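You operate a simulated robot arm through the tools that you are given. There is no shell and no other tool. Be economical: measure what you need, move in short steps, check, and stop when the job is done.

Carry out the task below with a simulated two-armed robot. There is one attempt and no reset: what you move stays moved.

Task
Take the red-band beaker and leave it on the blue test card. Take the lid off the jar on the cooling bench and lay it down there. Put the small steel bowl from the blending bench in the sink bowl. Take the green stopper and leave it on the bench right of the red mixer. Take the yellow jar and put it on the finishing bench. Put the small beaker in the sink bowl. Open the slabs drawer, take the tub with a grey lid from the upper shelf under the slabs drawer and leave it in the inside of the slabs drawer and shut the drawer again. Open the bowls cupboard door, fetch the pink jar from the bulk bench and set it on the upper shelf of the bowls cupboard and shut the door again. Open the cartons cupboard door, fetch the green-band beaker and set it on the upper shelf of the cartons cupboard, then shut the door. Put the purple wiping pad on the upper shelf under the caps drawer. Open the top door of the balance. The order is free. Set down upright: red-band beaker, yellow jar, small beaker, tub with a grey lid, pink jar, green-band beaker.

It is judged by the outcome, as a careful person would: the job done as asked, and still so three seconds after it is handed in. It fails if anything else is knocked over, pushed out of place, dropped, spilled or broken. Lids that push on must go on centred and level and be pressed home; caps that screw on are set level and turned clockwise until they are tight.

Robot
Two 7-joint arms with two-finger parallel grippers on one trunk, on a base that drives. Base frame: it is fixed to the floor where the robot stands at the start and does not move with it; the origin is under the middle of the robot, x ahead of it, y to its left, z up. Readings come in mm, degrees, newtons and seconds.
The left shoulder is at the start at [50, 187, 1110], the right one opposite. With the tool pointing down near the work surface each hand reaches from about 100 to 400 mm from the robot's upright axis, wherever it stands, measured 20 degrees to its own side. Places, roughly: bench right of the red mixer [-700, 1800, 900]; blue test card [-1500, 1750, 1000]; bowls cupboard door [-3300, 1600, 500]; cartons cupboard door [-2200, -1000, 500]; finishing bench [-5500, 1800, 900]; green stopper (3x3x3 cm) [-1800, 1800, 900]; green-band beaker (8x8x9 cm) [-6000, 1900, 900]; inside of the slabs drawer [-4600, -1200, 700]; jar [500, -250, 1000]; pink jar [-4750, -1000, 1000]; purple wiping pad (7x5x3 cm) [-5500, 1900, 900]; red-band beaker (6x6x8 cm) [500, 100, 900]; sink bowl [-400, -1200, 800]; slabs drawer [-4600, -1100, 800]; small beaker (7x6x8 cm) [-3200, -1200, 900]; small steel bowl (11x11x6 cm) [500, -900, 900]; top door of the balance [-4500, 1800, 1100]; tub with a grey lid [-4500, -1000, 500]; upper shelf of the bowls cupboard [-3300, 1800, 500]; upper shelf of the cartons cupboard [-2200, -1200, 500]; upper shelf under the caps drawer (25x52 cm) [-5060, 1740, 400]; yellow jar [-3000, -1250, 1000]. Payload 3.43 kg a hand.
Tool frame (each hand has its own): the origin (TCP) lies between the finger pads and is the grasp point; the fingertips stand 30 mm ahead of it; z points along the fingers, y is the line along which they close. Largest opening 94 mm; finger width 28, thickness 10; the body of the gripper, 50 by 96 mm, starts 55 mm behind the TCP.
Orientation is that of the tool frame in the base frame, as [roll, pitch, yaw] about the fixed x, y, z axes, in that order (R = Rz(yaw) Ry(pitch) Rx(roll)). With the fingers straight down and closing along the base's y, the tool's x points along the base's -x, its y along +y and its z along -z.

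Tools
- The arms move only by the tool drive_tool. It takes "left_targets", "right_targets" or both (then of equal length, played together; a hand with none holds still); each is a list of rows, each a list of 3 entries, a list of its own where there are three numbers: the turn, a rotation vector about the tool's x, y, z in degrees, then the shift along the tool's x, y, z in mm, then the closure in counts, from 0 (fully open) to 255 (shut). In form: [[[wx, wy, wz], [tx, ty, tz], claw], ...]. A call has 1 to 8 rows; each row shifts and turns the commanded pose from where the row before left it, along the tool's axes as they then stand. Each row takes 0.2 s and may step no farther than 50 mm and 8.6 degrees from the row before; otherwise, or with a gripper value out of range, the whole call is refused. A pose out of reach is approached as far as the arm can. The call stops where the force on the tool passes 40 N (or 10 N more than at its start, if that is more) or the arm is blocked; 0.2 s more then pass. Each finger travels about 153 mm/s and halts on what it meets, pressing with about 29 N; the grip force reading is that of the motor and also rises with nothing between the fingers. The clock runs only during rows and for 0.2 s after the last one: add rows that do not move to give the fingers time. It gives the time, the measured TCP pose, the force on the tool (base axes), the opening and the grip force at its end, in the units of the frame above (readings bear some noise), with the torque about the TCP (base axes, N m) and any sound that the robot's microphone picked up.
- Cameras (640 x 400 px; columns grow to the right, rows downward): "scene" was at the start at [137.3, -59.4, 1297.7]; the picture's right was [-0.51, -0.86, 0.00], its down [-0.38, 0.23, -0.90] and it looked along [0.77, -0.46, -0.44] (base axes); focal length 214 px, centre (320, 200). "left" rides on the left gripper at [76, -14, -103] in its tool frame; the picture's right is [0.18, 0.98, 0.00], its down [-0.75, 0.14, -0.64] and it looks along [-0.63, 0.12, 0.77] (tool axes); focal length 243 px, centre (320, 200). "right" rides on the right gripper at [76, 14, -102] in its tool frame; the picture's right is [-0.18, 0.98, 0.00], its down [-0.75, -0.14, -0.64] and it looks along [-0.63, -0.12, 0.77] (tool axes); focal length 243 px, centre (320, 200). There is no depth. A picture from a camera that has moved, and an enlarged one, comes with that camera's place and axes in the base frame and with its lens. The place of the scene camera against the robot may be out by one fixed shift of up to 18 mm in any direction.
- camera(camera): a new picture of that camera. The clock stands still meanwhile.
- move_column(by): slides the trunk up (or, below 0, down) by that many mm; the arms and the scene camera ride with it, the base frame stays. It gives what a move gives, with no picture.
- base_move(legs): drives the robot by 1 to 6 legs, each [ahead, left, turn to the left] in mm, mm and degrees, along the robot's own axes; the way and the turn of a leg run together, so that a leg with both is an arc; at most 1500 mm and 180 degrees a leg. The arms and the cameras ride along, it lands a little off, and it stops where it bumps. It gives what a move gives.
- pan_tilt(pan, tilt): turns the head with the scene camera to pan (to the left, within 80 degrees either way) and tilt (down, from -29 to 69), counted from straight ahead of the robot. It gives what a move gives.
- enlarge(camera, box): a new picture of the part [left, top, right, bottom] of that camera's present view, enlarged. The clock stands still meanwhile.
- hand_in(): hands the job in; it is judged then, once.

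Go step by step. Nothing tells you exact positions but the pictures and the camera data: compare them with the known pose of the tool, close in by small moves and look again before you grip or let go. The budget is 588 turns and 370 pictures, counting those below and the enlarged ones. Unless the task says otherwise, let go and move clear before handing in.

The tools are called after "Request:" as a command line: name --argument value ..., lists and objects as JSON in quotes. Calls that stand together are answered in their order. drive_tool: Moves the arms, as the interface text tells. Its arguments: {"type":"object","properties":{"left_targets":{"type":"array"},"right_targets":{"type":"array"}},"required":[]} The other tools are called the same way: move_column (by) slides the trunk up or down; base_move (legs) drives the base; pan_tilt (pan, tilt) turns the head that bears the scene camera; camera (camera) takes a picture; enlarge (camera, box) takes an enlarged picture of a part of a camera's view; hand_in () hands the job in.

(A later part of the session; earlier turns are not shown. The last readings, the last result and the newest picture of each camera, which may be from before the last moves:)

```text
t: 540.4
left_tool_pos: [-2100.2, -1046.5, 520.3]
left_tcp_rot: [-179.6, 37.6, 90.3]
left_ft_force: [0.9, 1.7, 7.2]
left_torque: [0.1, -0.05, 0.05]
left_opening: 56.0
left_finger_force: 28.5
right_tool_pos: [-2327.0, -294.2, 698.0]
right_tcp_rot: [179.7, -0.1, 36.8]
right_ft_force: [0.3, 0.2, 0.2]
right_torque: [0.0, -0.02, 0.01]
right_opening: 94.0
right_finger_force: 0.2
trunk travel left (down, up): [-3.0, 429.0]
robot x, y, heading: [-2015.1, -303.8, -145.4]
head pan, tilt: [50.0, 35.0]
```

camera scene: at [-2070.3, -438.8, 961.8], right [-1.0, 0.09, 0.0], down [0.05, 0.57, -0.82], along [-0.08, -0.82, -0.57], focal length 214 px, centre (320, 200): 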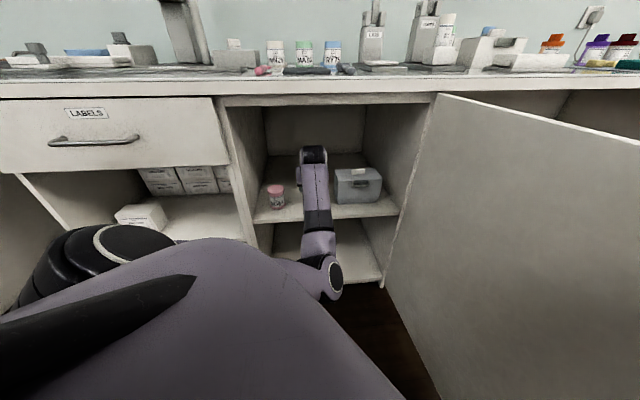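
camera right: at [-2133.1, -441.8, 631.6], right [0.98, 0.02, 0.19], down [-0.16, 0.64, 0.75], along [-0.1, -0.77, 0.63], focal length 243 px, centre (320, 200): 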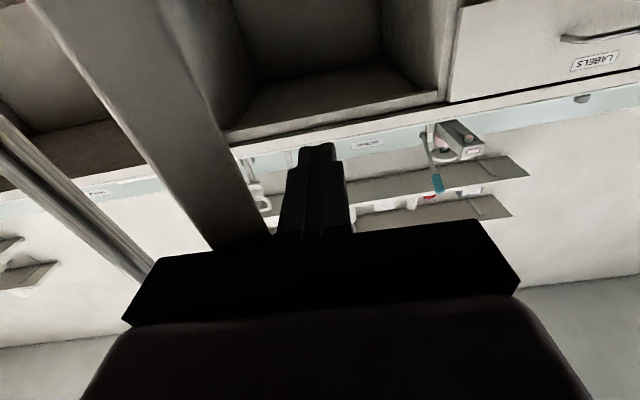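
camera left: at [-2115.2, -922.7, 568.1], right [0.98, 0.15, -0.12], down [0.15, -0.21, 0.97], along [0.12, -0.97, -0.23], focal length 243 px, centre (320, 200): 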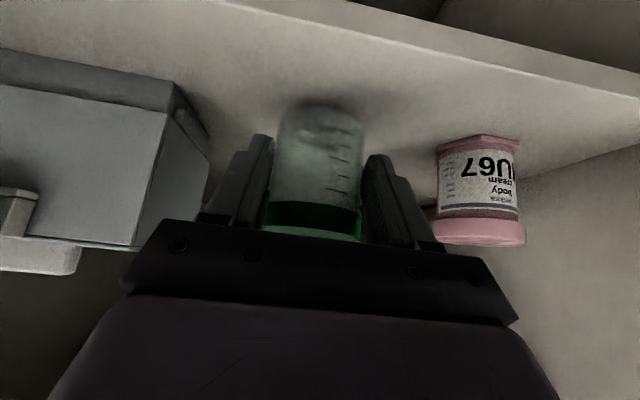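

Contact. Release gently and retract along the fingers.

Request:
drive_tool --left_targets '[[[0, 0, 0], [0.6, 0, 0.8], 210], [[0, 0, 0], [0, 0, 0], 90], [[0, 0, 0], [0, 0, 0], 50], [[0, 0, 0], [0, 0, 0], 20], [[0, 0, 0], [0, 0, 0], 15], [[0, 0, 0], [0, 0, -30], 15], [[0, 0, 0], [0, 0, -40], 15], [[0, 0, 0], [5, 0, -40], 15]]'

Request:
camera --camera "left"

```text
t: 542.2
left_tool_pos: [-2100.6, -974.3, 601.2]
left_tcp_rot: [-179.5, 37.3, 90.3]
left_ft_force: [-0.4, -0.6, -0.3]
left_torque: [0.01, 0.01, 0.0]
left_opening: 88.4
left_finger_force: 0.1
right_tool_pos: [-2328.4, -294.4, 696.9]
right_tcp_rot: [179.8, 0.0, 36.7]
right_ft_force: [0.5, -0.1, 0.3]
right_torque: [0.05, 0.01, -0.04]
right_opening: 94.0
right_finger_force: 0.0
trunk travel left (down, up): [-3.0, 429.0]
robot x, y, heading: [-2014.1, -306.9, -145.3]
head pan, tilt: [50.0, 35.0]
```

```text
124 pictures are left
camera left: at [-2115.4, -851.7, 637.4], right [0.98, 0.15, -0.12], down [0.15, -0.21, 0.97], along [0.12, -0.97, -0.23], focal length 243 px, centre (320, 200)
```

left: 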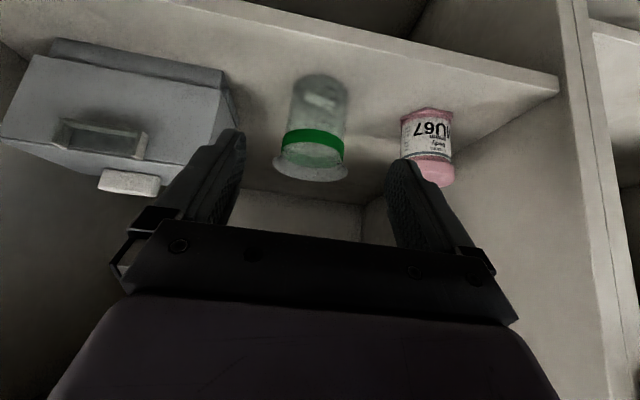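

The beaker stands on the shelf. Retreat, turn back to heading −90°, and set the right hand pointing forward to swing the door shut from its outer side.

Request:
base_move --legs '[[-185, -268, 0], [0, 0, 54.6]]'

Request:
drive_tool --right_targets '[[[0, -8.2, 0], [0, -20, 0], 255], [[0, -8.2, 0], [0, -20, 0], 255], [[0, -8.2, 0], [0, -20, 0], 255], [[0, -8.2, 0], [0, -20, 0], 255], [[0, -8.2, 0], [0, -20, 0], 255], [[0, -8.2, 0], [0, -20, 10], 255], [[0, -8.2, 0], [0, 0, 20], 255], [[0, -8.2, 0], [0, 0, 20], 255]]'

Request:
drive_tool --right_targets '[[[0, -8.2, 0], [0, 0, 30], 255], [[0, -8.2, 0], [0, 0, 30], 255], [[0, -6, 0], [0, 0, 30], 255]]'

Request:
pan_tilt --pan -40 --tilt 35

Request:
camera --camera "scene"

```text
t: 547.5
left_tool_pos: [-1519.3, -439.6, 601.3]
left_tcp_rot: [-179.7, 37.3, 144.7]
left_ft_force: [0.9, 0.2, -1.3]
left_torque: [0.01, 0.0, -0.03]
left_opening: 88.7
left_finger_force: 0.0
right_tool_pos: [-2204.3, -228.4, 696.5]
right_tcp_rot: [179.6, -0.2, 91.5]
right_ft_force: [0.4, 0.7, 0.0]
right_torque: [-0.02, -0.03, -0.01]
right_opening: 93.9
right_finger_force: 0.1
trunk travel left (down, up): [-3.0, 429.0]
robot x, y, heading: [-2012.5, 20.8, -91.0]
head pan, tilt: [50.0, 35.0]
```

```text
t: 549.4
left_tool_pos: [-1520.1, -437.5, 602.2]
left_tcp_rot: [-179.6, 37.3, 144.7]
left_ft_force: [-0.1, 0.4, 0.7]
left_torque: [-0.01, 0.01, -0.01]
left_opening: 88.7
left_finger_force: 0.0
right_tool_pos: [-2335.4, -403.3, 740.6]
right_tcp_rot: [179.1, 65.5, 90.4]
right_ft_force: [-0.2, 0.0, -0.1]
right_torque: [0.02, 0.01, -0.01]
right_opening: 0.0
right_finger_force: 28.4
right hand out of reach, approached as far as the arm can: row 1, 2, 3, 4, 5, 6, 7, 8
trunk travel left (down, up): [-3.0, 429.0]
robot x, y, heading: [-2012.2, 17.3, -90.8]
head pan, tilt: [50.0, 35.0]
```

```text
t: 550.1
left_tool_pos: [-1519.5, -439.0, 602.0]
left_tcp_rot: [-179.6, 37.3, 144.8]
left_ft_force: [0.5, 0.0, -0.4]
left_torque: [0.0, -0.03, -0.01]
left_opening: 88.6
left_finger_force: 0.0
right_tool_pos: [-2360.5, -477.1, 818.5]
right_tcp_rot: [174.6, 86.9, 86.2]
right_ft_force: [0.3, -0.1, 0.4]
right_torque: [0.0, -0.03, -0.02]
right_opening: 0.1
right_finger_force: 28.4
right hand out of reach, approached as far as the arm can: row 2, 3
trunk travel left (down, up): [-3.0, 429.0]
robot x, y, heading: [-2016.0, 16.2, -90.8]
head pan, tilt: [50.0, 35.0]
```

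```text
t: 551.8
left_tool_pos: [-1518.4, -439.4, 602.0]
left_tcp_rot: [-179.6, 37.2, 144.9]
left_ft_force: [0.2, -0.4, 0.1]
left_torque: [0.0, -0.01, -0.01]
left_opening: 88.3
left_finger_force: 0.0
right_tool_pos: [-2360.8, -477.1, 818.4]
right_tcp_rot: [174.7, 86.8, 86.3]
right_ft_force: [-0.2, -0.4, -0.2]
right_torque: [0.01, 0.03, 0.0]
right_opening: 0.2
right_finger_force: 29.1
trunk travel left (down, up): [-3.0, 429.0]
robot x, y, heading: [-2013.5, 19.0, -90.9]
head pan, tilt: [-40.0, 35.0]
```

```text
123 pictures are left
camera scene: at [-2071.9, -116.8, 961.8], right [-0.76, 0.65, 0.0], down [0.38, 0.43, -0.82], along [-0.54, -0.62, -0.57], focal length 214 px, centre (320, 200)
```

scene: 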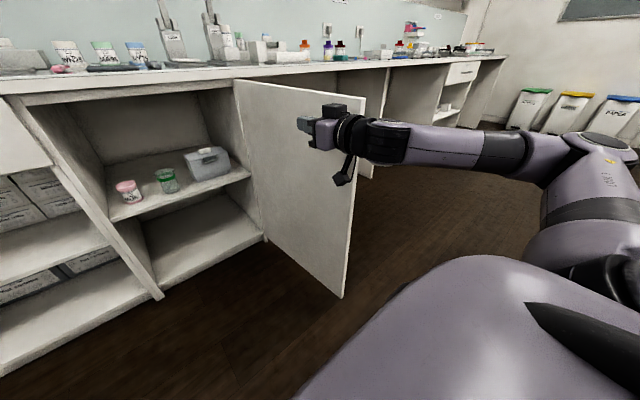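

The green-band beaker is visible standing on the shelf. Back off, lower the hand, then go round the door edge to its outer side.

Request:
base_move --legs '[[-130, 0, 0]]'

Request:
drive_tool --right_targets '[[[0, 0, 0], [40, 0, 0], 255], [[0, 0, 0], [40, 0, 0], 255], [[0, 0, 0], [40, 0, 0], 255]]'

Request:
base_move --legs '[[0, -190, 0]]'

Request:
camera --camera "scene"

```text
t: 553.1
left_tool_pos: [-1516.4, -308.9, 601.0]
left_tcp_rot: [-179.7, 37.3, 144.8]
left_ft_force: [0.1, 0.3, -0.6]
left_torque: [-0.02, -0.01, -0.02]
left_opening: 88.5
left_finger_force: 0.2
right_tool_pos: [-2359.1, -345.9, 818.9]
right_tcp_rot: [174.6, 86.8, 86.2]
right_ft_force: [-0.4, -1.7, 0.0]
right_torque: [-0.01, -0.01, 0.02]
right_opening: 0.1
right_finger_force: 28.9
trunk travel left (down, up): [-3.0, 429.0]
robot x, y, heading: [-2009.4, 148.6, -91.0]
head pan, tilt: [-40.0, 35.0]
```

```text
t: 553.9
left_tool_pos: [-1516.8, -309.2, 600.4]
left_tcp_rot: [-179.7, 37.4, 144.8]
left_ft_force: [-0.3, 0.5, -0.3]
left_torque: [0.0, -0.04, 0.01]
left_opening: 88.3
left_finger_force: 0.1
right_tool_pos: [-2389.4, -319.3, 797.6]
right_tcp_rot: [175.9, 86.1, 87.6]
right_ft_force: [-0.4, -0.2, -0.7]
right_torque: [-0.02, 0.01, -0.01]
right_opening: 0.0
right_finger_force: 28.7
right hand out of reach, approached as far as the arm can: row 1, 2, 3
trunk travel left (down, up): [-3.0, 429.0]
robot x, y, heading: [-2015.6, 150.9, -91.0]
head pan, tilt: [-40.0, 35.0]
```

```text
t: 556.2
left_tool_pos: [-1707.8, -304.8, 602.1]
left_tcp_rot: [-179.7, 37.2, 144.8]
left_ft_force: [-0.7, -0.4, 0.2]
left_torque: [-0.02, 0.01, 0.0]
left_opening: 88.7
left_finger_force: 0.0
right_tool_pos: [-2578.7, -317.3, 797.6]
right_tcp_rot: [175.5, 86.1, 87.4]
right_ft_force: [0.7, -0.2, -0.1]
right_torque: [0.03, 0.01, 0.01]
right_opening: 0.0
right_finger_force: 29.5
trunk travel left (down, up): [-3.0, 429.0]
robot x, y, heading: [-2202.6, 153.1, -90.9]
head pan, tilt: [-40.0, 35.0]
```

```text
122 pictures are left
camera scene: at [-2259.7, 16.6, 961.8], right [-0.76, 0.65, 0.0], down [0.38, 0.43, -0.82], along [-0.54, -0.62, -0.57], focal length 214 px, centre (320, 200)
```

scene: 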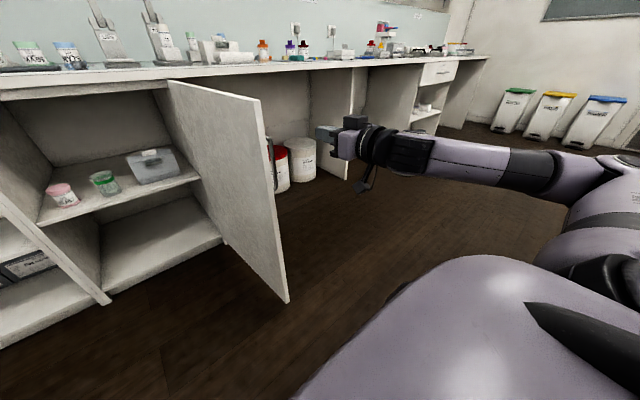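

Shift a bit further −x, go forward beside the door's outer face.

Request:
base_move --legs '[[0, -70, 0], [280, 0, 0]]'

Request:
camera --camera "scene"

```text
t: 559.0
left_tool_pos: [-1781.9, -581.5, 600.6]
left_tcp_rot: [-179.7, 37.3, 144.7]
left_ft_force: [-0.6, -0.2, 0.3]
left_torque: [-0.01, 0.03, 0.01]
left_opening: 88.4
left_finger_force: 0.0
right_tool_pos: [-2654.0, -592.3, 797.3]
right_tcp_rot: [175.5, 86.1, 87.1]
right_ft_force: [0.1, 0.7, -0.1]
right_torque: [-0.02, 0.02, 0.02]
right_opening: 0.0
right_finger_force: 29.1
trunk travel left (down, up): [-3.0, 429.0]
robot x, y, heading: [-2276.3, -121.6, -91.0]
head pan, tilt: [-40.0, 35.0]
```

```text
121 pictures are left
camera scene: at [-2334.8, -259.8, 961.8], right [-0.76, 0.66, 0.0], down [0.38, 0.43, -0.82], along [-0.54, -0.62, -0.57], focal length 214 px, centre (320, 200)
```

scene: 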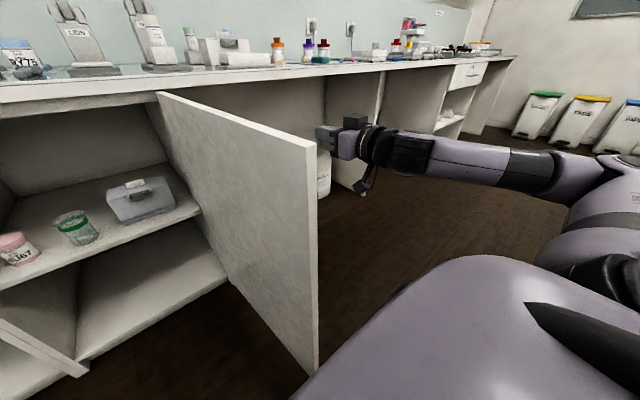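

Now push +x in short legs to start closing.

Request:
base_move --legs '[[0, 60, 0], [0, 60, 0], [5, 60, 0], [10, 60, 0]]'

Request:
camera --camera "scene"

```text
t: 562.6
left_tool_pos: [-1542.6, -601.4, 601.2]
left_tcp_rot: [-179.7, 37.3, 144.8]
left_ft_force: [-0.1, 0.2, 0.4]
left_torque: [0.03, -0.01, -0.03]
left_opening: 88.4
left_finger_force: 0.0
right_tool_pos: [-2415.7, -610.5, 798.4]
right_tcp_rot: [175.5, 86.1, 87.2]
right_ft_force: [0.7, 0.3, -0.2]
right_torque: [-0.02, -0.04, -0.02]
right_opening: 0.0
right_finger_force: 29.4
trunk travel left (down, up): [-3.0, 429.0]
robot x, y, heading: [-2035.3, -142.2, -91.1]
head pan, tilt: [-40.0, 35.0]
```

```text
120 pictures are left
camera scene: at [-2095.5, -278.5, 961.8], right [-0.75, 0.66, 0.0], down [0.38, 0.43, -0.82], along [-0.54, -0.62, -0.57], focal length 214 px, centre (320, 200)
```

scene: 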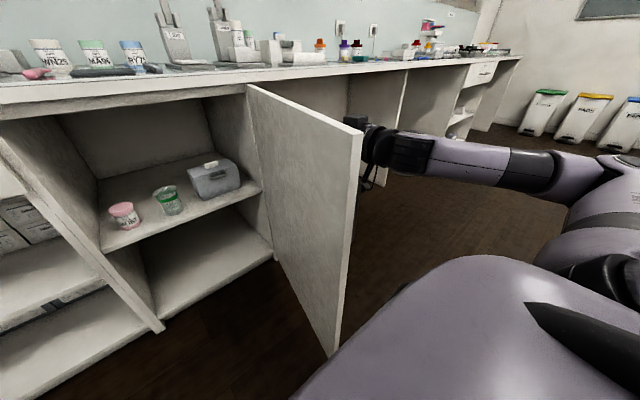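

Request:
base_move --legs '[[15, 62, 0], [15, 62, 0], [50, 80, 0], [60, 78, 0]]'

Request:
camera --camera "scene"

```text
t: 566.6
left_tool_pos: [-1264.5, -746.7, 601.4]
left_tcp_rot: [-179.7, 37.3, 144.7]
left_ft_force: [-0.2, -0.7, 0.5]
left_torque: [0.01, -0.01, 0.02]
left_opening: 88.6
left_finger_force: 0.1
right_tool_pos: [-2136.2, -756.6, 797.2]
right_tcp_rot: [175.4, 86.0, 87.3]
right_ft_force: [-0.5, -0.1, 0.2]
right_torque: [-0.01, 0.04, -0.03]
right_opening: 0.0
right_finger_force: 29.0
trunk travel left (down, up): [-3.0, 429.0]
robot x, y, heading: [-1760.3, -289.0, -91.0]
head pan, tilt: [-40.0, 35.0]
```

```text
119 pictures are left
camera scene: at [-1817.1, -423.5, 961.8], right [-0.76, 0.66, 0.0], down [0.38, 0.43, -0.82], along [-0.54, -0.62, -0.57], focal length 214 px, centre (320, 200)
```

scene: 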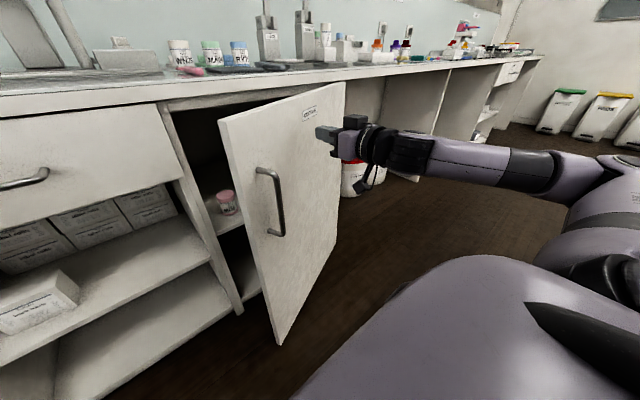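

Nearly closed. Pull the left hand back first, then push the door home.

Request:
drive_tool --left_targets '[[[0, 0, 0], [-10, 0, -35], 150], [[0, 0, 0], [-10, 0, -35], 255], [[0, 0, 0], [0, 0, -35], 255]]'

Request:
base_move --legs '[[60, 30, 0], [60, 25, 0], [30, 10, 0]]'

Request:
camera --camera "scene"

```text
t: 567.4
left_tool_pos: [-1302.8, -717.4, 697.0]
left_tcp_rot: [-179.6, 37.4, 144.7]
left_ft_force: [-0.1, -0.1, -0.4]
left_torque: [0.02, 0.01, -0.01]
left_opening: 0.1
left_finger_force: 28.9
right_tool_pos: [-2136.3, -755.7, 797.0]
right_tcp_rot: [175.7, 86.1, 87.3]
right_ft_force: [0.2, -0.6, 0.1]
right_torque: [0.0, 0.0, -0.01]
right_opening: 0.1
right_finger_force: 29.0
trunk travel left (down, up): [-3.0, 429.0]
robot x, y, heading: [-1760.7, -287.7, -91.1]
head pan, tilt: [-40.0, 35.0]
```

```text
t: 569.5
left_tool_pos: [-1240.5, -868.1, 697.0]
left_tcp_rot: [-179.7, 37.2, 144.7]
left_ft_force: [0.1, 0.1, 0.2]
left_torque: [0.01, -0.01, 0.02]
left_opening: 0.1
left_finger_force: 29.0
right_tool_pos: [-2074.8, -907.5, 798.3]
right_tcp_rot: [175.6, 86.1, 87.3]
right_ft_force: [-0.1, 0.5, -0.2]
right_torque: [-0.02, -0.02, -0.01]
right_opening: 0.1
right_finger_force: 29.4
trunk travel left (down, up): [-3.0, 429.0]
robot x, y, heading: [-1696.3, -437.3, -91.1]
head pan, tilt: [-40.0, 35.0]
```

```text
118 pictures are left
camera scene: at [-1754.9, -573.8, 961.8], right [-0.75, 0.66, 0.0], down [0.38, 0.43, -0.82], along [-0.54, -0.62, -0.57], focal length 214 px, centre (320, 200)
```

scene: 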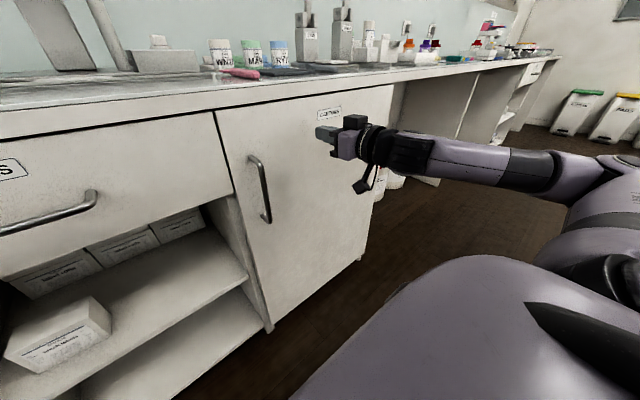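

Looks almost flush; push gently straight at it to make sure it's home.

Request:
base_move --legs '[[25, 0, 0]]'

Request:
drive_tool --right_targets '[[[0, 0, 0], [0, 0, 6], 255], [[0, 0, 0], [0, 0, 6], 255], [[0, 0, 0], [0, 0, 6], 255], [[0, 0, 0], [0, 0, 6], 255]]'

Request:
enlarge --camera "scene" --box '[190, 80, 400, 340]'

```text
t: 570.3
left_tool_pos: [-1241.1, -892.2, 697.1]
left_tcp_rot: [-179.8, 37.3, 144.7]
left_ft_force: [0.7, -0.5, -0.4]
left_torque: [-0.02, 0.01, -0.01]
left_opening: 0.1
left_finger_force: 29.0
right_tool_pos: [-2074.7, -930.7, 798.7]
right_tcp_rot: [175.7, 86.0, 87.4]
right_ft_force: [-0.1, -0.5, -0.5]
right_torque: [0.03, 0.03, 0.02]
right_opening: 0.0
right_finger_force: 29.4
trunk travel left (down, up): [-3.0, 429.0]
robot x, y, heading: [-1695.4, -460.9, -91.1]
head pan, tilt: [-40.0, 35.0]
```

```text
t: 571.3
left_tool_pos: [-1242.1, -892.2, 696.2]
left_tcp_rot: [-179.7, 37.3, 144.7]
left_ft_force: [-0.4, 0.3, -0.4]
left_torque: [-0.02, 0.0, -0.03]
left_opening: 0.0
left_finger_force: 28.5
right_tool_pos: [-2075.0, -945.1, 797.1]
right_tcp_rot: [173.0, 86.1, 84.6]
right_ft_force: [0.0, -0.4, 0.4]
right_torque: [0.0, -0.01, -0.02]
right_opening: 0.0
right_finger_force: 28.7
right hand out of reach, approached as far as the arm can: row 2, 3, 4
trunk travel left (down, up): [-3.0, 429.0]
robot x, y, heading: [-1695.8, -463.3, -91.0]
head pan, tilt: [-40.0, 35.0]
```

```text
1.54 times, centred on (295, 210) of scene
camera zoom: at [-1755.4, -598.7, 961.8], right [-0.75, 0.66, 0.0], down [0.38, 0.43, -0.82], along [-0.54, -0.62, -0.57], focal length 330 px, centre (358, 185)
```

zoom: 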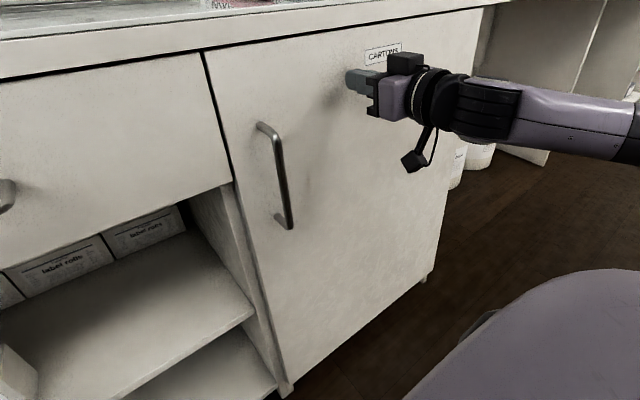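

Request:
base_move --legs '[[15, 0, 0]]'

Request:
camera --camera "right"

```text
t: 572.1
left_tool_pos: [-1242.1, -904.0, 696.2]
left_tcp_rot: [-179.8, 37.3, 144.6]
left_ft_force: [-0.2, -0.2, 0.1]
left_torque: [-0.01, -0.01, 0.04]
left_opening: 0.1
left_finger_force: 29.4
right_tool_pos: [-2075.7, -951.5, 796.7]
right_tcp_rot: [173.1, 86.1, 84.8]
right_ft_force: [-0.5, 7.3, 1.1]
right_torque: [-0.11, 0.03, -0.11]
right_opening: 0.0
right_finger_force: 28.8
trunk travel left (down, up): [-3.0, 429.0]
robot x, y, heading: [-1693.3, -470.4, -90.8]
head pan, tilt: [-40.0, 35.0]
stopped in leg 1: the force on the tool passed its limit at 65 N (the readings are from after the stop); the commanded pose is now the measured one
```

```text
116 pictures are left
camera right: at [-2064.6, -845.1, 727.7], right [0.98, 0.01, 0.19], down [-0.16, 0.59, 0.79], along [-0.1, -0.81, 0.58], focal length 243 px, centre (320, 200)
```

right: 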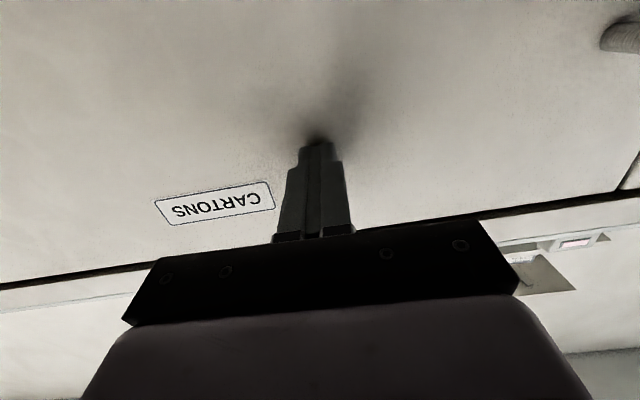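

The cartons door is shut. Next: the slabs drawer and tub. Drive to about x −4500 and look.

Request:
base_move --legs '[[-400, 0, 0], [0, -1400, 0], [0, -1400, 0]]'

Request:
pan_tilt --pan 0 --tilt 20

Request:
camera --camera "scene"

```text
t: 598.7
left_tool_pos: [-4042.2, -418.6, 696.4]
left_tcp_rot: [-179.8, 37.3, 143.2]
left_ft_force: [0.1, -0.1, -0.5]
left_torque: [0.0, 0.0, -0.02]
left_opening: 0.0
left_finger_force: 29.1
right_tool_pos: [-4876.8, -447.8, 797.1]
right_tcp_rot: [173.2, 86.0, 83.4]
right_ft_force: [-0.3, -0.4, 0.3]
right_torque: [0.01, -0.03, 0.0]
right_opening: 0.1
right_finger_force: 28.6
trunk travel left (down, up): [-3.0, 429.0]
robot x, y, heading: [-4488.6, 24.0, -92.3]
head pan, tilt: [-40.0, 35.0]
```

```text
t: 599.8
left_tool_pos: [-4042.9, -418.3, 695.8]
left_tcp_rot: [-179.7, 37.3, 143.3]
left_ft_force: [-0.3, -0.6, 0.0]
left_torque: [-0.01, 0.0, 0.01]
left_opening: 0.0
left_finger_force: 29.2
right_tool_pos: [-4876.7, -447.8, 796.2]
right_tcp_rot: [173.3, 86.0, 83.5]
right_ft_force: [-0.2, -0.9, 0.0]
right_torque: [0.01, -0.02, 0.02]
right_opening: 0.0
right_finger_force: 29.0
trunk travel left (down, up): [-3.0, 429.0]
robot x, y, heading: [-4487.7, 25.0, -92.4]
head pan, tilt: [0.0, 20.0]
```

```text
115 pictures are left
camera scene: at [-4493.7, -139.7, 985.6], right [-1.0, 0.04, 0.0], down [0.01, 0.34, -0.94], along [-0.04, -0.94, -0.34], focal length 214 px, centre (320, 200)
```

scene: 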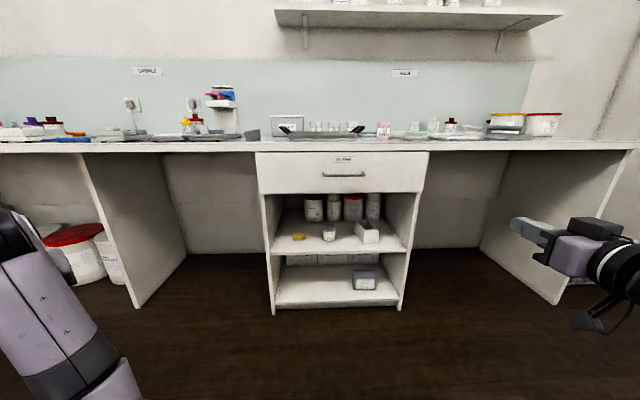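

Request:
enlarge --camera "scene" --box '[240, 110, 440, 310]'

```text
2.00 times, centred on (340, 210) of scene
camera zoom: at [-4493.7, -139.7, 985.6], right [-1.0, 0.04, 0.0], down [0.01, 0.34, -0.94], along [-0.04, -0.94, -0.34], focal length 429 px, centre (280, 180)
```

zoom: 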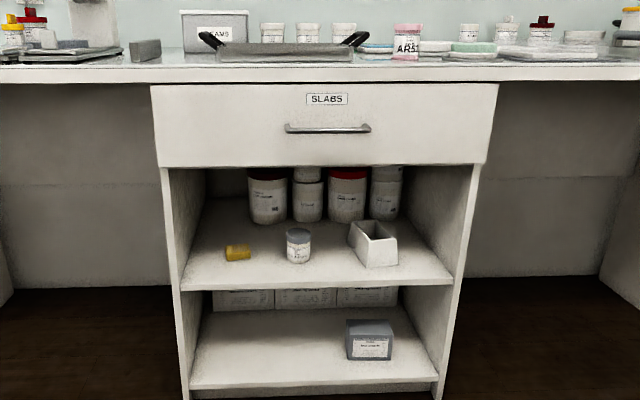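

I see the SLABS drawer, the tub with a grey lid on the shelf below (≈(-4570,-1055)), and the pink jar on the bench. I'll first pick the tub with the left hand at ~37° tilt. Turn and approach.

Request:
base_move --legs '[[0, 0, -53.3], [120, 185, 0]]'

Request:
drive_tool --left_targets '[[[0, 0, 0], [0, 0, 0], 100], [[0, 0, 0], [0, 0, 0], 0], [[0, 0, 0], [0, 0, 0], 0]]'

Request:
camera --camera "left"

```text
t: 604.5
left_tool_pos: [-4577.1, -816.2, 697.4]
left_tcp_rot: [-179.7, 37.4, 89.4]
left_ft_force: [1.0, -0.4, 0.4]
left_torque: [0.01, 0.0, 0.0]
left_opening: 0.0
left_finger_force: 28.8
right_tool_pos: [-5093.4, -158.9, 796.8]
right_tcp_rot: [173.2, 86.0, 29.6]
right_ft_force: [0.6, 0.6, -0.7]
right_torque: [-0.01, -0.01, -0.03]
right_opening: 0.0
right_finger_force: 29.3
trunk travel left (down, up): [-3.0, 429.0]
robot x, y, heading: [-4481.9, -193.5, -146.2]
head pan, tilt: [0.0, 20.0]
```

```text
t: 605.3
left_tool_pos: [-4577.3, -816.9, 696.1]
left_tcp_rot: [-179.6, 37.3, 89.4]
left_ft_force: [0.8, 0.1, -0.7]
left_torque: [-0.02, 0.01, 0.02]
left_opening: 93.9
left_finger_force: 0.2
right_tool_pos: [-5093.1, -158.4, 796.7]
right_tcp_rot: [173.3, 85.9, 29.7]
right_ft_force: [0.1, 0.9, -1.1]
right_torque: [0.01, 0.0, 0.0]
right_opening: 0.0
right_finger_force: 28.3
trunk travel left (down, up): [-3.0, 429.0]
robot x, y, heading: [-4483.1, -195.3, -146.3]
head pan, tilt: [0.0, 20.0]
```

```text
113 pictures are left
camera left: at [-4589.9, -693.2, 732.1], right [0.98, 0.13, -0.12], down [0.14, -0.21, 0.97], along [0.1, -0.97, -0.23], focal length 243 px, centre (320, 200)
```

left: 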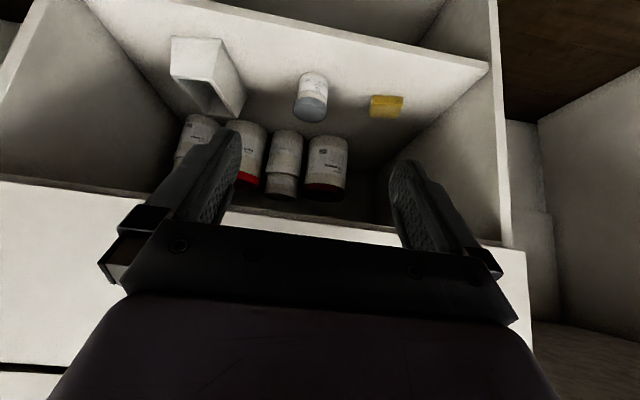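

Request:
drive_tool --left_targets '[[[0, 0, 0], [-3.4, -3.2, 42], 0], [[0, 0, 0], [-3.4, -3.2, 42], 0], [[0, 0, 0], [-3.4, -3.2, 42], 0], [[0, 0, 0], [-3.4, -3.2, 42], 0]]'

Request:
camera --camera "left"

```text
t: 606.3
left_tool_pos: [-4592.8, -928.3, 570.5]
left_tcp_rot: [-179.6, 37.4, 89.4]
left_ft_force: [-0.1, -0.7, -0.3]
left_torque: [0.0, -0.01, -0.03]
left_opening: 93.9
left_finger_force: 0.1
right_tool_pos: [-5094.2, -159.7, 796.3]
right_tcp_rot: [173.3, 86.0, 29.5]
right_ft_force: [-0.2, 0.6, -0.4]
right_torque: [-0.01, 0.04, 0.02]
right_opening: 0.0
right_finger_force: 28.8
trunk travel left (down, up): [-3.0, 429.0]
robot x, y, heading: [-4484.2, -195.8, -146.3]
head pan, tilt: [0.0, 20.0]
```

```text
112 pictures are left
camera left: at [-4604.8, -805.5, 606.2], right [0.98, 0.13, -0.12], down [0.14, -0.21, 0.97], along [0.1, -0.97, -0.23], focal length 243 px, centre (320, 200)
```

left: 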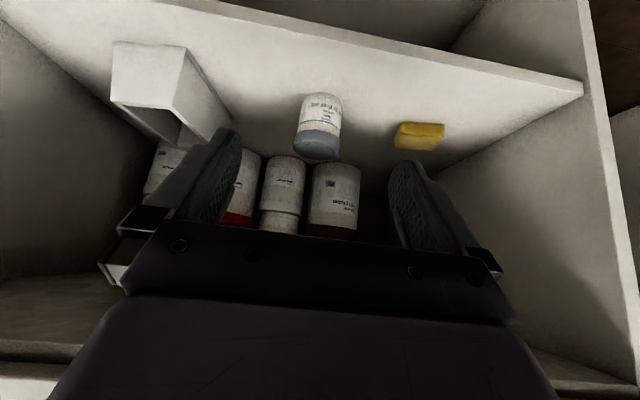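

Tub triangulates to about (-4586,-1092), z 385–470. Tilt slightly more (43°) and advance, stopping short to check.

Request:
drive_tool --left_targets '[[[0, -5.7, 0], [-12, 3, 0], 0], [[0, 0, 0], [-12, 3, 35], 0], [[0, 0, 0], [0, 0, 45], 0], [[0, 0, 0], [0, 0, 45], 0], [[0, 0, 0], [0, 0, 20], 0]]'

Request:
camera --camera "left"

```text
t: 607.5
left_tool_pos: [-4587.5, -1045.2, 479.7]
left_tcp_rot: [-179.6, 42.9, 89.6]
left_ft_force: [-0.1, 0.3, 0.3]
left_torque: [0.01, 0.01, 0.01]
left_opening: 94.0
left_finger_force: 0.1
right_tool_pos: [-5094.2, -159.0, 797.0]
right_tcp_rot: [173.2, 86.0, 29.6]
right_ft_force: [-0.4, 0.0, 0.3]
right_torque: [0.0, 0.0, 0.01]
right_opening: 0.2
right_finger_force: 29.3
trunk travel left (down, up): [-3.0, 429.0]
robot x, y, heading: [-4484.8, -193.8, -146.0]
head pan, tilt: [0.0, 20.0]
```

```text
111 pictures are left
camera left: at [-4600.8, -920.2, 503.4], right [0.98, 0.12, -0.13], down [0.15, -0.11, 0.98], along [0.11, -0.99, -0.13], focal length 243 px, centre (320, 200)
```

left: 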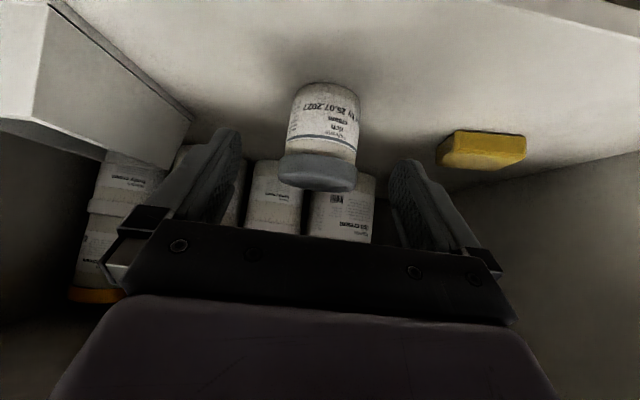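

Tub now at (-4585,-1118), z≈383–460. Advance and grip.

Request:
drive_tool --left_targets '[[[0, 0, 0], [-6, 1, 30], 0], [[0, 0, 0], [-6, 1, 30], 0], [[0, 0, 0], [0, 0, 24], 0], [[0, 0, 0], [0, 0, 0], 90], [[0, 0, 0], [0, 0, 0], 160], [[0, 0, 0], [0, 0, 0], 215], [[0, 0, 0], [0, 0, 0], 215]]'

Request:
camera --camera "left"

```text
t: 609.1
left_tool_pos: [-4586.3, -1078.3, 457.0]
left_tcp_rot: [-179.6, 42.9, 89.5]
left_ft_force: [0.2, -0.6, 0.3]
left_torque: [0.0, -0.01, 0.0]
left_opening: 15.0
left_finger_force: 0.0
left hand out of reach, approached as far as the arm can: row 2, 3
right_tool_pos: [-5094.3, -160.3, 796.6]
right_tcp_rot: [173.1, 85.9, 29.6]
right_ft_force: [0.5, 0.2, -0.4]
right_torque: [0.01, 0.01, -0.03]
right_opening: 0.0
right_finger_force: 29.2
trunk travel left (down, up): [-3.0, 429.0]
robot x, y, heading: [-4479.4, -195.6, -146.1]
head pan, tilt: [0.0, 20.0]
```

```text
110 pictures are left
camera left: at [-4599.5, -952.8, 479.7], right [0.98, 0.12, -0.13], down [0.14, -0.12, 0.98], along [0.1, -0.99, -0.13], focal length 243 px, centre (320, 200)
```

left: 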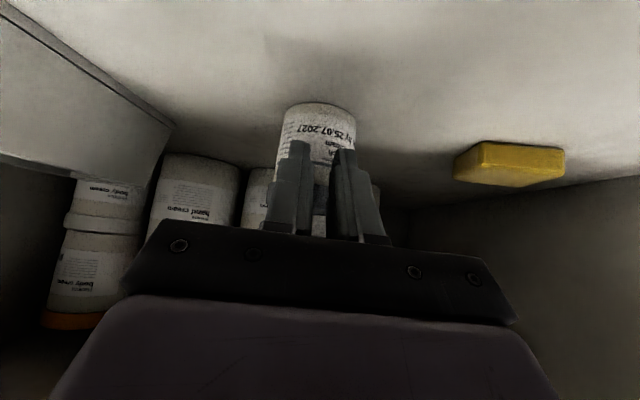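

The arm ran out of reach before the tub. Open again, advance with the base, lower, and grip.

Request:
drive_tool --left_targets '[[[0, 0, 0], [0, 0, -10], 0], [[0, 0, 0], [0, 0, 0], 0], [[0, 0, 0], [0, 0, 0], 0], [[0, 0, 0], [0, 0, 0], 0]]'

Request:
base_move --legs '[[28, 42, 0]]'

Request:
drive_tool --left_targets '[[[0, 0, 0], [12, 0, 12], 0], [[0, 0, 0], [12, 0, 13], 0]]'

Request:
camera --camera "left"

```text
t: 610.1
left_tool_pos: [-4587.7, -1070.9, 462.5]
left_tcp_rot: [-179.8, 43.0, 89.5]
left_ft_force: [-0.4, 0.1, -0.2]
left_torque: [-0.03, -0.03, 0.05]
left_opening: 93.8
left_finger_force: 0.0
right_tool_pos: [-5093.9, -159.3, 795.7]
right_tcp_rot: [173.1, 85.9, 29.6]
right_ft_force: [-0.2, 0.4, 0.4]
right_torque: [0.01, 0.05, 0.0]
right_opening: 0.0
right_finger_force: 29.3
trunk travel left (down, up): [-3.0, 429.0]
robot x, y, heading: [-4477.8, -191.5, -146.4]
head pan, tilt: [0.0, 20.0]
```

```text
t: 611.1
left_tool_pos: [-4588.3, -1121.3, 465.1]
left_tcp_rot: [-179.7, 43.1, 89.5]
left_ft_force: [0.1, 0.3, -0.3]
left_torque: [0.04, 0.02, -0.01]
left_opening: 93.9
left_finger_force: 0.0
right_tool_pos: [-5094.1, -209.4, 796.2]
right_tcp_rot: [173.3, 86.1, 29.5]
right_ft_force: [0.4, 0.0, 0.2]
right_torque: [0.0, 0.0, 0.01]
right_opening: 0.0
right_finger_force: 29.0
trunk travel left (down, up): [-3.0, 429.0]
robot x, y, heading: [-4482.8, -242.4, -146.2]
head pan, tilt: [0.0, 20.0]
```

```text
t: 611.7
left_tool_pos: [-4585.1, -1117.6, 430.3]
left_tcp_rot: [-179.6, 43.0, 89.5]
left_ft_force: [0.5, 0.2, 0.8]
left_torque: [-0.02, 0.01, 0.02]
left_opening: 93.9
left_finger_force: 0.1
right_tool_pos: [-5094.4, -209.7, 796.9]
right_tcp_rot: [173.4, 86.0, 29.7]
right_ft_force: [0.5, 0.4, 0.5]
right_torque: [-0.03, -0.03, 0.02]
right_opening: 0.1
right_finger_force: 28.8
trunk travel left (down, up): [-3.0, 429.0]
robot x, y, heading: [-4482.7, -247.1, -146.4]
head pan, tilt: [0.0, 20.0]
```

```text
109 pictures are left
camera left: at [-4597.8, -992.3, 452.5], right [0.98, 0.12, -0.13], down [0.14, -0.12, 0.98], along [0.1, -0.99, -0.13], focal length 243 px, centre (320, 200)
```

left: 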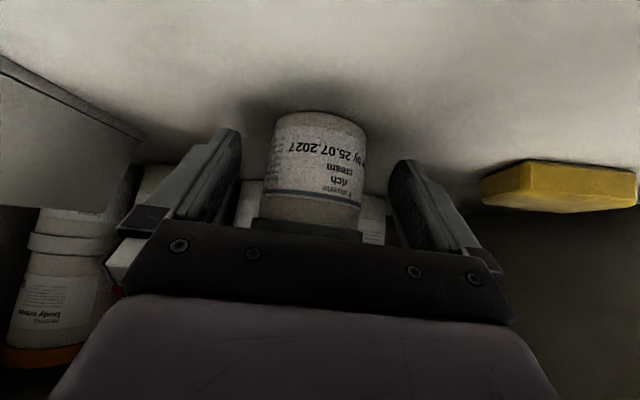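

Request:
drive_tool --left_targets '[[[0, 0, 0], [0, 0, 0], 90], [[0, 0, 0], [0, 0, 0], 160], [[0, 0, 0], [0, 0, 0], 220], [[0, 0, 0], [0, 0, 0], 220], [[0, 0, 0], [-7, 0, -7], 225], [[0, 0, 0], [-8, 0, -9], 225]]'

Request:
base_move --legs '[[-140, -208, 0]]'

Request:
camera --camera "left"

```text
t: 613.1
left_tool_pos: [-4586.1, -1119.0, 451.5]
left_tcp_rot: [-179.8, 43.0, 89.5]
left_ft_force: [-0.4, 0.2, -1.1]
left_torque: [0.0, 0.01, -0.01]
left_opening: 58.9
left_finger_force: 29.2
right_tool_pos: [-5093.4, -210.0, 796.5]
right_tcp_rot: [173.5, 86.0, 29.8]
right_ft_force: [-0.6, 0.8, 0.4]
right_torque: [-0.01, -0.02, 0.01]
right_opening: 0.2
right_finger_force: 29.0
trunk travel left (down, up): [-3.0, 429.0]
robot x, y, heading: [-4480.8, -243.3, -146.2]
head pan, tilt: [0.0, 20.0]
```

```text
t: 615.6
left_tool_pos: [-4586.3, -870.9, 452.0]
left_tcp_rot: [-179.7, 43.1, 89.5]
left_ft_force: [-0.4, 0.8, -0.4]
left_torque: [0.01, -0.04, 0.0]
left_opening: 58.8
left_finger_force: 28.9
right_tool_pos: [-5093.5, 39.8, 796.5]
right_tcp_rot: [173.6, 85.9, 29.9]
right_ft_force: [-0.4, 0.1, 0.1]
right_torque: [-0.03, 0.0, 0.01]
right_opening: 0.0
right_finger_force: 28.9
trunk travel left (down, up): [-3.0, 429.0]
robot x, y, heading: [-4483.8, 2.9, -146.2]
head pan, tilt: [0.0, 20.0]
```

```text
108 pictures are left
camera left: at [-4598.3, -744.5, 474.2], right [0.98, 0.12, -0.13], down [0.14, -0.12, 0.98], along [0.1, -0.99, -0.13], focal length 243 px, centre (320, 200)
```

left: 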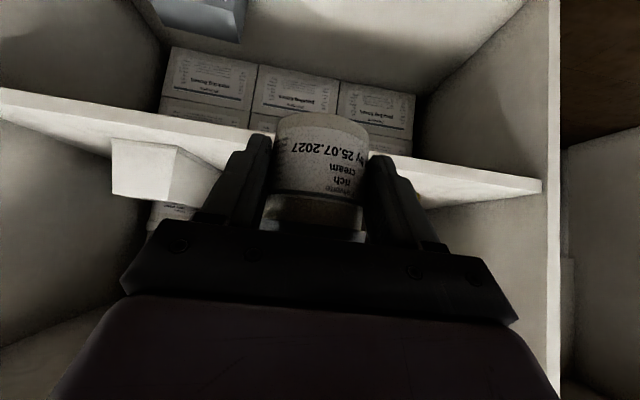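

Tub held. Raise the trunk a bit, draw the left hand in, turn to face the drawer and roll the right hand so it can grip the horizontal bar.

Request:
move_column --by 75

Request:
drive_tool --left_targets '[[[0, 0, 0], [29, 0, -27], 225], [[0, 0, 0], [29, 0, -27], 225], [[0, 0, 0], [29, 0, -27], 225], [[0, 0, 0], [29, 0, -27], 225], [[0, 0, 0], [29, 0, -27], 225], [[0, 0, 0], [0, 0, 0], 225], [[0, 0, 0], [0, 0, 0], 225], [[0, 0, 0], [0, 0, 0], 225]]' --right_targets '[[[0, 0, 8.2], [0, 0, 0], 0], [[0, 0, 8.2], [0, 0, 0], 0], [[0, 0, 8.2], [0, 0, 0], 0], [[0, 0, 8.2], [0, 0, 0], 0], [[0, 0, 8.2], [0, 0, 0], 0], [[0, 0, 8.2], [0, 0, 0], 0], [[0, 0, 8.2], [0, 0, 0], 0], [[0, 0, 8.2], [0, 0, 0], 0]]'

Request:
drive_tool --right_targets '[[[0, 0, 8.2], [0, -30, 0], 0], [[0, 0, 8.2], [0, -30, 0], 0], [[0, 0, 8], [0, -30, 0], 0]]'

Request:
base_move --legs '[[0, 0, 55], [0, 230, 0], [170, 0, 0]]'

Request:
camera --camera "right"

```text
t: 616.7
left_tool_pos: [-4585.7, -869.9, 525.9]
left_tcp_rot: [-179.7, 43.0, 89.5]
left_ft_force: [-0.3, 0.2, -0.9]
left_torque: [0.03, -0.01, 0.03]
left_opening: 58.8
left_finger_force: 28.6
right_tool_pos: [-5093.5, 40.2, 871.7]
right_tcp_rot: [173.4, 86.0, 29.7]
right_ft_force: [0.5, 0.6, 0.5]
right_torque: [-0.04, 0.0, 0.02]
right_opening: 0.0
right_finger_force: 29.2
trunk travel left (down, up): [-78.0, 354.0]
robot x, y, heading: [-4483.7, 4.3, -146.1]
head pan, tilt: [0.0, 20.0]
```

```text
t: 618.5
left_tool_pos: [-4582.4, -672.1, 524.6]
left_tcp_rot: [-179.6, 43.0, 89.5]
left_ft_force: [0.7, -0.1, -1.8]
left_torque: [0.04, 0.0, 0.01]
left_opening: 58.7
left_finger_force: 29.0
right_tool_pos: [-5094.3, 40.9, 871.8]
right_tcp_rot: [94.4, 23.8, -51.9]
right_ft_force: [-0.5, -0.2, 0.4]
right_torque: [0.01, -0.03, 0.01]
right_opening: 93.9
right_finger_force: 0.1
trunk travel left (down, up): [-78.0, 354.0]
robot x, y, heading: [-4482.1, 6.0, -146.1]
head pan, tilt: [0.0, 20.0]
```

```text
t: 619.3
left_tool_pos: [-4582.6, -670.4, 527.0]
left_tcp_rot: [-179.7, 43.0, 89.5]
left_ft_force: [-0.7, 0.9, -1.4]
left_torque: [0.02, 0.03, -0.01]
left_opening: 58.5
left_finger_force: 28.6
right_tool_pos: [-5102.9, 63.6, 784.5]
right_tcp_rot: [94.0, -0.6, -53.7]
right_ft_force: [0.4, -0.2, 0.6]
right_torque: [-0.01, -0.02, 0.0]
right_opening: 93.8
right_finger_force: 0.0
trunk travel left (down, up): [-78.0, 354.0]
robot x, y, heading: [-4481.5, 2.8, -146.2]
head pan, tilt: [0.0, 20.0]
```

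```text
t: 625.4
left_tool_pos: [-3760.0, -636.0, 525.1]
left_tcp_rot: [-179.7, 43.1, 144.6]
left_ft_force: [-1.1, 0.4, -2.5]
left_torque: [0.0, 0.07, -0.04]
left_opening: 58.7
left_finger_force: 29.2
right_tool_pos: [-4660.9, -641.9, 785.7]
right_tcp_rot: [94.0, -0.5, 1.5]
right_ft_force: [-1.4, -0.4, 0.3]
right_torque: [0.02, 0.03, 0.01]
right_opening: 93.9
right_finger_force: 0.1
trunk travel left (down, up): [-78.0, 354.0]
robot x, y, heading: [-4258.9, -168.1, -91.0]
head pan, tilt: [0.0, 20.0]
```

```text
107 pictures are left
camera right: at [-4587.9, -540.0, 806.7], right [-0.19, -0.07, 0.98], down [-0.77, 0.63, -0.1], along [-0.61, -0.77, -0.18], focal length 243 px, centre (320, 200)
```

right: 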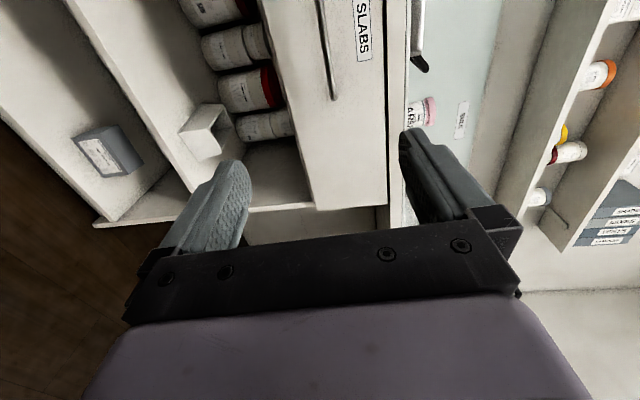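

The hand points at the drawer with vertical closing; handle at z≈774, centre x≈−4620. Align and advance.

Request:
drive_tool --right_targets '[[[0, 0, 0], [0, -12, 0], 0]]'

Request:
base_move --legs '[[0, 38, 0], [250, 0, 0]]'

Request:
camera --camera "right"

```text
t: 625.8
left_tool_pos: [-3759.8, -636.2, 525.5]
left_tcp_rot: [-179.7, 42.9, 144.4]
left_ft_force: [-0.4, 0.3, -0.5]
left_torque: [0.0, 0.07, -0.04]
left_opening: 58.5
left_finger_force: 29.1
right_tool_pos: [-4659.6, -641.9, 773.6]
right_tcp_rot: [93.9, -0.4, 1.4]
right_ft_force: [0.1, 0.1, 0.1]
right_torque: [0.02, -0.02, -0.02]
right_opening: 94.5
right_finger_force: 0.2
trunk travel left (down, up): [-78.0, 354.0]
robot x, y, heading: [-4256.3, -167.0, -91.2]
head pan, tilt: [0.0, 20.0]
```

```text
t: 628.3
left_tool_pos: [-3726.1, -882.8, 526.6]
left_tcp_rot: [-179.7, 43.0, 144.6]
left_ft_force: [0.0, -0.1, -1.5]
left_torque: [0.0, 0.02, 0.02]
left_opening: 58.4
left_finger_force: 28.8
right_tool_pos: [-4627.3, -889.1, 772.8]
right_tcp_rot: [94.0, -0.5, 1.5]
right_ft_force: [-0.1, 0.0, -0.6]
right_torque: [0.03, -0.03, 0.0]
right_opening: 94.1
right_finger_force: 0.0
trunk travel left (down, up): [-78.0, 354.0]
robot x, y, heading: [-4224.3, -419.3, -91.1]
head pan, tilt: [0.0, 20.0]
```

```text
106 pictures are left
camera right: at [-4554.3, -787.2, 794.8], right [-0.19, -0.07, 0.98], down [-0.77, 0.63, -0.1], along [-0.61, -0.77, -0.18], focal length 243 px, centre (320, 200)
```

right: 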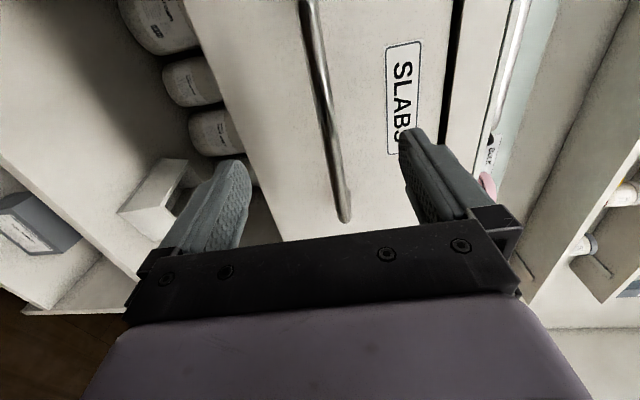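

Bar confirmed at y≈−944, z≈776. Advance 50 mm, grip, and pull the drawer out.

Request:
base_move --legs '[[50, 0, 0]]'

Request:
drive_tool --right_targets '[[[0, 0, 0], [0, 3, 0], 100], [[0, 0, 0], [0, 0, 0], 200], [[0, 0, 0], [0, 0, 0], 255], [[0, 0, 0], [0, 0, 0], 255]]'

Request:
base_move --legs '[[-60, 0, 0]]'

Request:
camera --camera "right"

```text
t: 629.2
left_tool_pos: [-3727.2, -934.4, 525.9]
left_tcp_rot: [-179.8, 42.9, 144.6]
left_ft_force: [-0.3, 0.3, -0.2]
left_torque: [0.04, 0.04, 0.0]
left_opening: 58.4
left_finger_force: 29.4
right_tool_pos: [-4627.4, -939.1, 772.7]
right_tcp_rot: [94.0, -0.4, 1.4]
right_ft_force: [0.0, 0.8, -0.2]
right_torque: [0.0, 0.0, 0.0]
right_opening: 94.0
right_finger_force: 0.0
trunk travel left (down, up): [-78.0, 354.0]
robot x, y, heading: [-4224.0, -467.4, -91.0]
head pan, tilt: [0.0, 20.0]
```

```text
t: 630.2
left_tool_pos: [-3727.9, -933.2, 525.4]
left_tcp_rot: [-179.7, 42.9, 144.7]
left_ft_force: [-1.1, 0.3, -1.1]
left_torque: [0.02, 0.02, 0.0]
left_opening: 58.3
left_finger_force: 29.2
right_tool_pos: [-4627.4, -938.1, 776.0]
right_tcp_rot: [93.8, -0.4, 1.4]
right_ft_force: [-1.4, -1.2, 4.7]
right_torque: [0.02, 0.23, 0.39]
right_opening: 16.0
right_finger_force: 45.4
trunk travel left (down, up): [-78.0, 354.0]
robot x, y, heading: [-4225.9, -464.1, -91.0]
head pan, tilt: [0.0, 20.0]
```

```text
t: 631.1
left_tool_pos: [-3727.3, -873.9, 526.6]
left_tcp_rot: [-179.7, 43.0, 144.6]
left_ft_force: [0.1, 0.2, -1.5]
left_torque: [0.04, 0.03, -0.01]
left_opening: 58.7
left_finger_force: 29.1
right_tool_pos: [-4627.9, -879.5, 776.6]
right_tcp_rot: [93.9, -0.4, 1.4]
right_ft_force: [-10.0, 0.0, 7.8]
right_torque: [0.01, 0.21, 0.43]
right_opening: 16.2
right_finger_force: 45.1
trunk travel left (down, up): [-78.0, 354.0]
robot x, y, heading: [-4226.6, -405.9, -91.3]
head pan, tilt: [0.0, 20.0]
```

```text
105 pictures are left
camera right: at [-4555.0, -776.7, 798.4], right [-0.19, -0.07, 0.98], down [-0.77, 0.63, -0.1], along [-0.61, -0.77, -0.17], focal length 243 px, centre (320, 200)
```

right: 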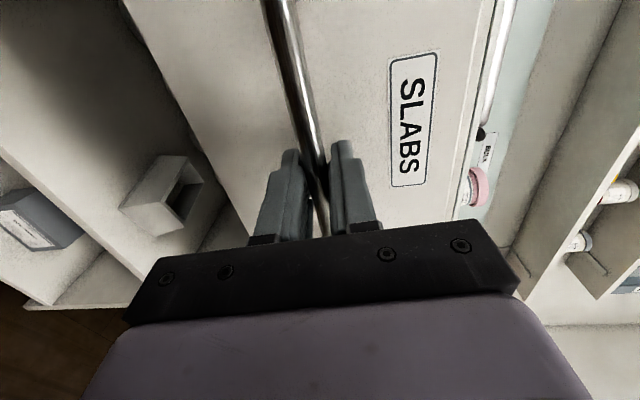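

The drawer follows. Pull another 220 mm.

Request:
base_move --legs '[[-110, 0, 0], [-110, 0, 0]]'

Request:
pan_tilt --pan -40 --tilt 30

Request:
camera --camera "scene"

```text
t: 633.1
left_tool_pos: [-3721.3, -655.6, 527.6]
left_tcp_rot: [-179.7, 43.1, 144.6]
left_ft_force: [-0.3, -0.2, -0.8]
left_torque: [-0.02, 0.04, 0.01]
left_opening: 58.5
left_finger_force: 29.4
right_tool_pos: [-4628.0, -661.1, 777.2]
right_tcp_rot: [93.7, -0.3, 1.0]
right_ft_force: [-31.3, 0.1, 4.4]
right_torque: [0.02, 0.24, 0.19]
right_opening: 16.3
right_finger_force: 45.2
trunk travel left (down, up): [-78.0, 354.0]
robot x, y, heading: [-4218.7, -187.3, -91.2]
head pan, tilt: [0.0, 20.0]
```

```text
t: 634.2
left_tool_pos: [-3721.6, -655.3, 526.0]
left_tcp_rot: [-179.8, 43.0, 144.7]
left_ft_force: [0.6, -0.7, -1.5]
left_torque: [0.02, 0.05, -0.01]
left_opening: 59.0
left_finger_force: 28.3
right_tool_pos: [-4627.9, -661.6, 777.1]
right_tcp_rot: [93.8, -0.1, 0.8]
right_ft_force: [-6.4, 0.8, -2.3]
right_torque: [0.05, 0.21, -0.59]
right_opening: 16.0
right_finger_force: 44.9
trunk travel left (down, up): [-78.0, 354.0]
robot x, y, heading: [-4220.1, -188.4, -91.0]
head pan, tilt: [-40.0, 30.0]
```

```text
104 pictures are left
camera scene: at [-4280.3, -326.5, 1044.5], right [-0.75, 0.66, 0.0], down [0.33, 0.38, -0.87], along [-0.57, -0.65, -0.5], focal length 214 px, centre (320, 200)
```

scene: 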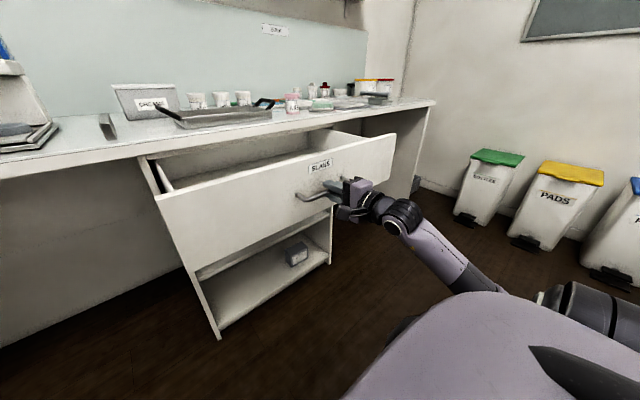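

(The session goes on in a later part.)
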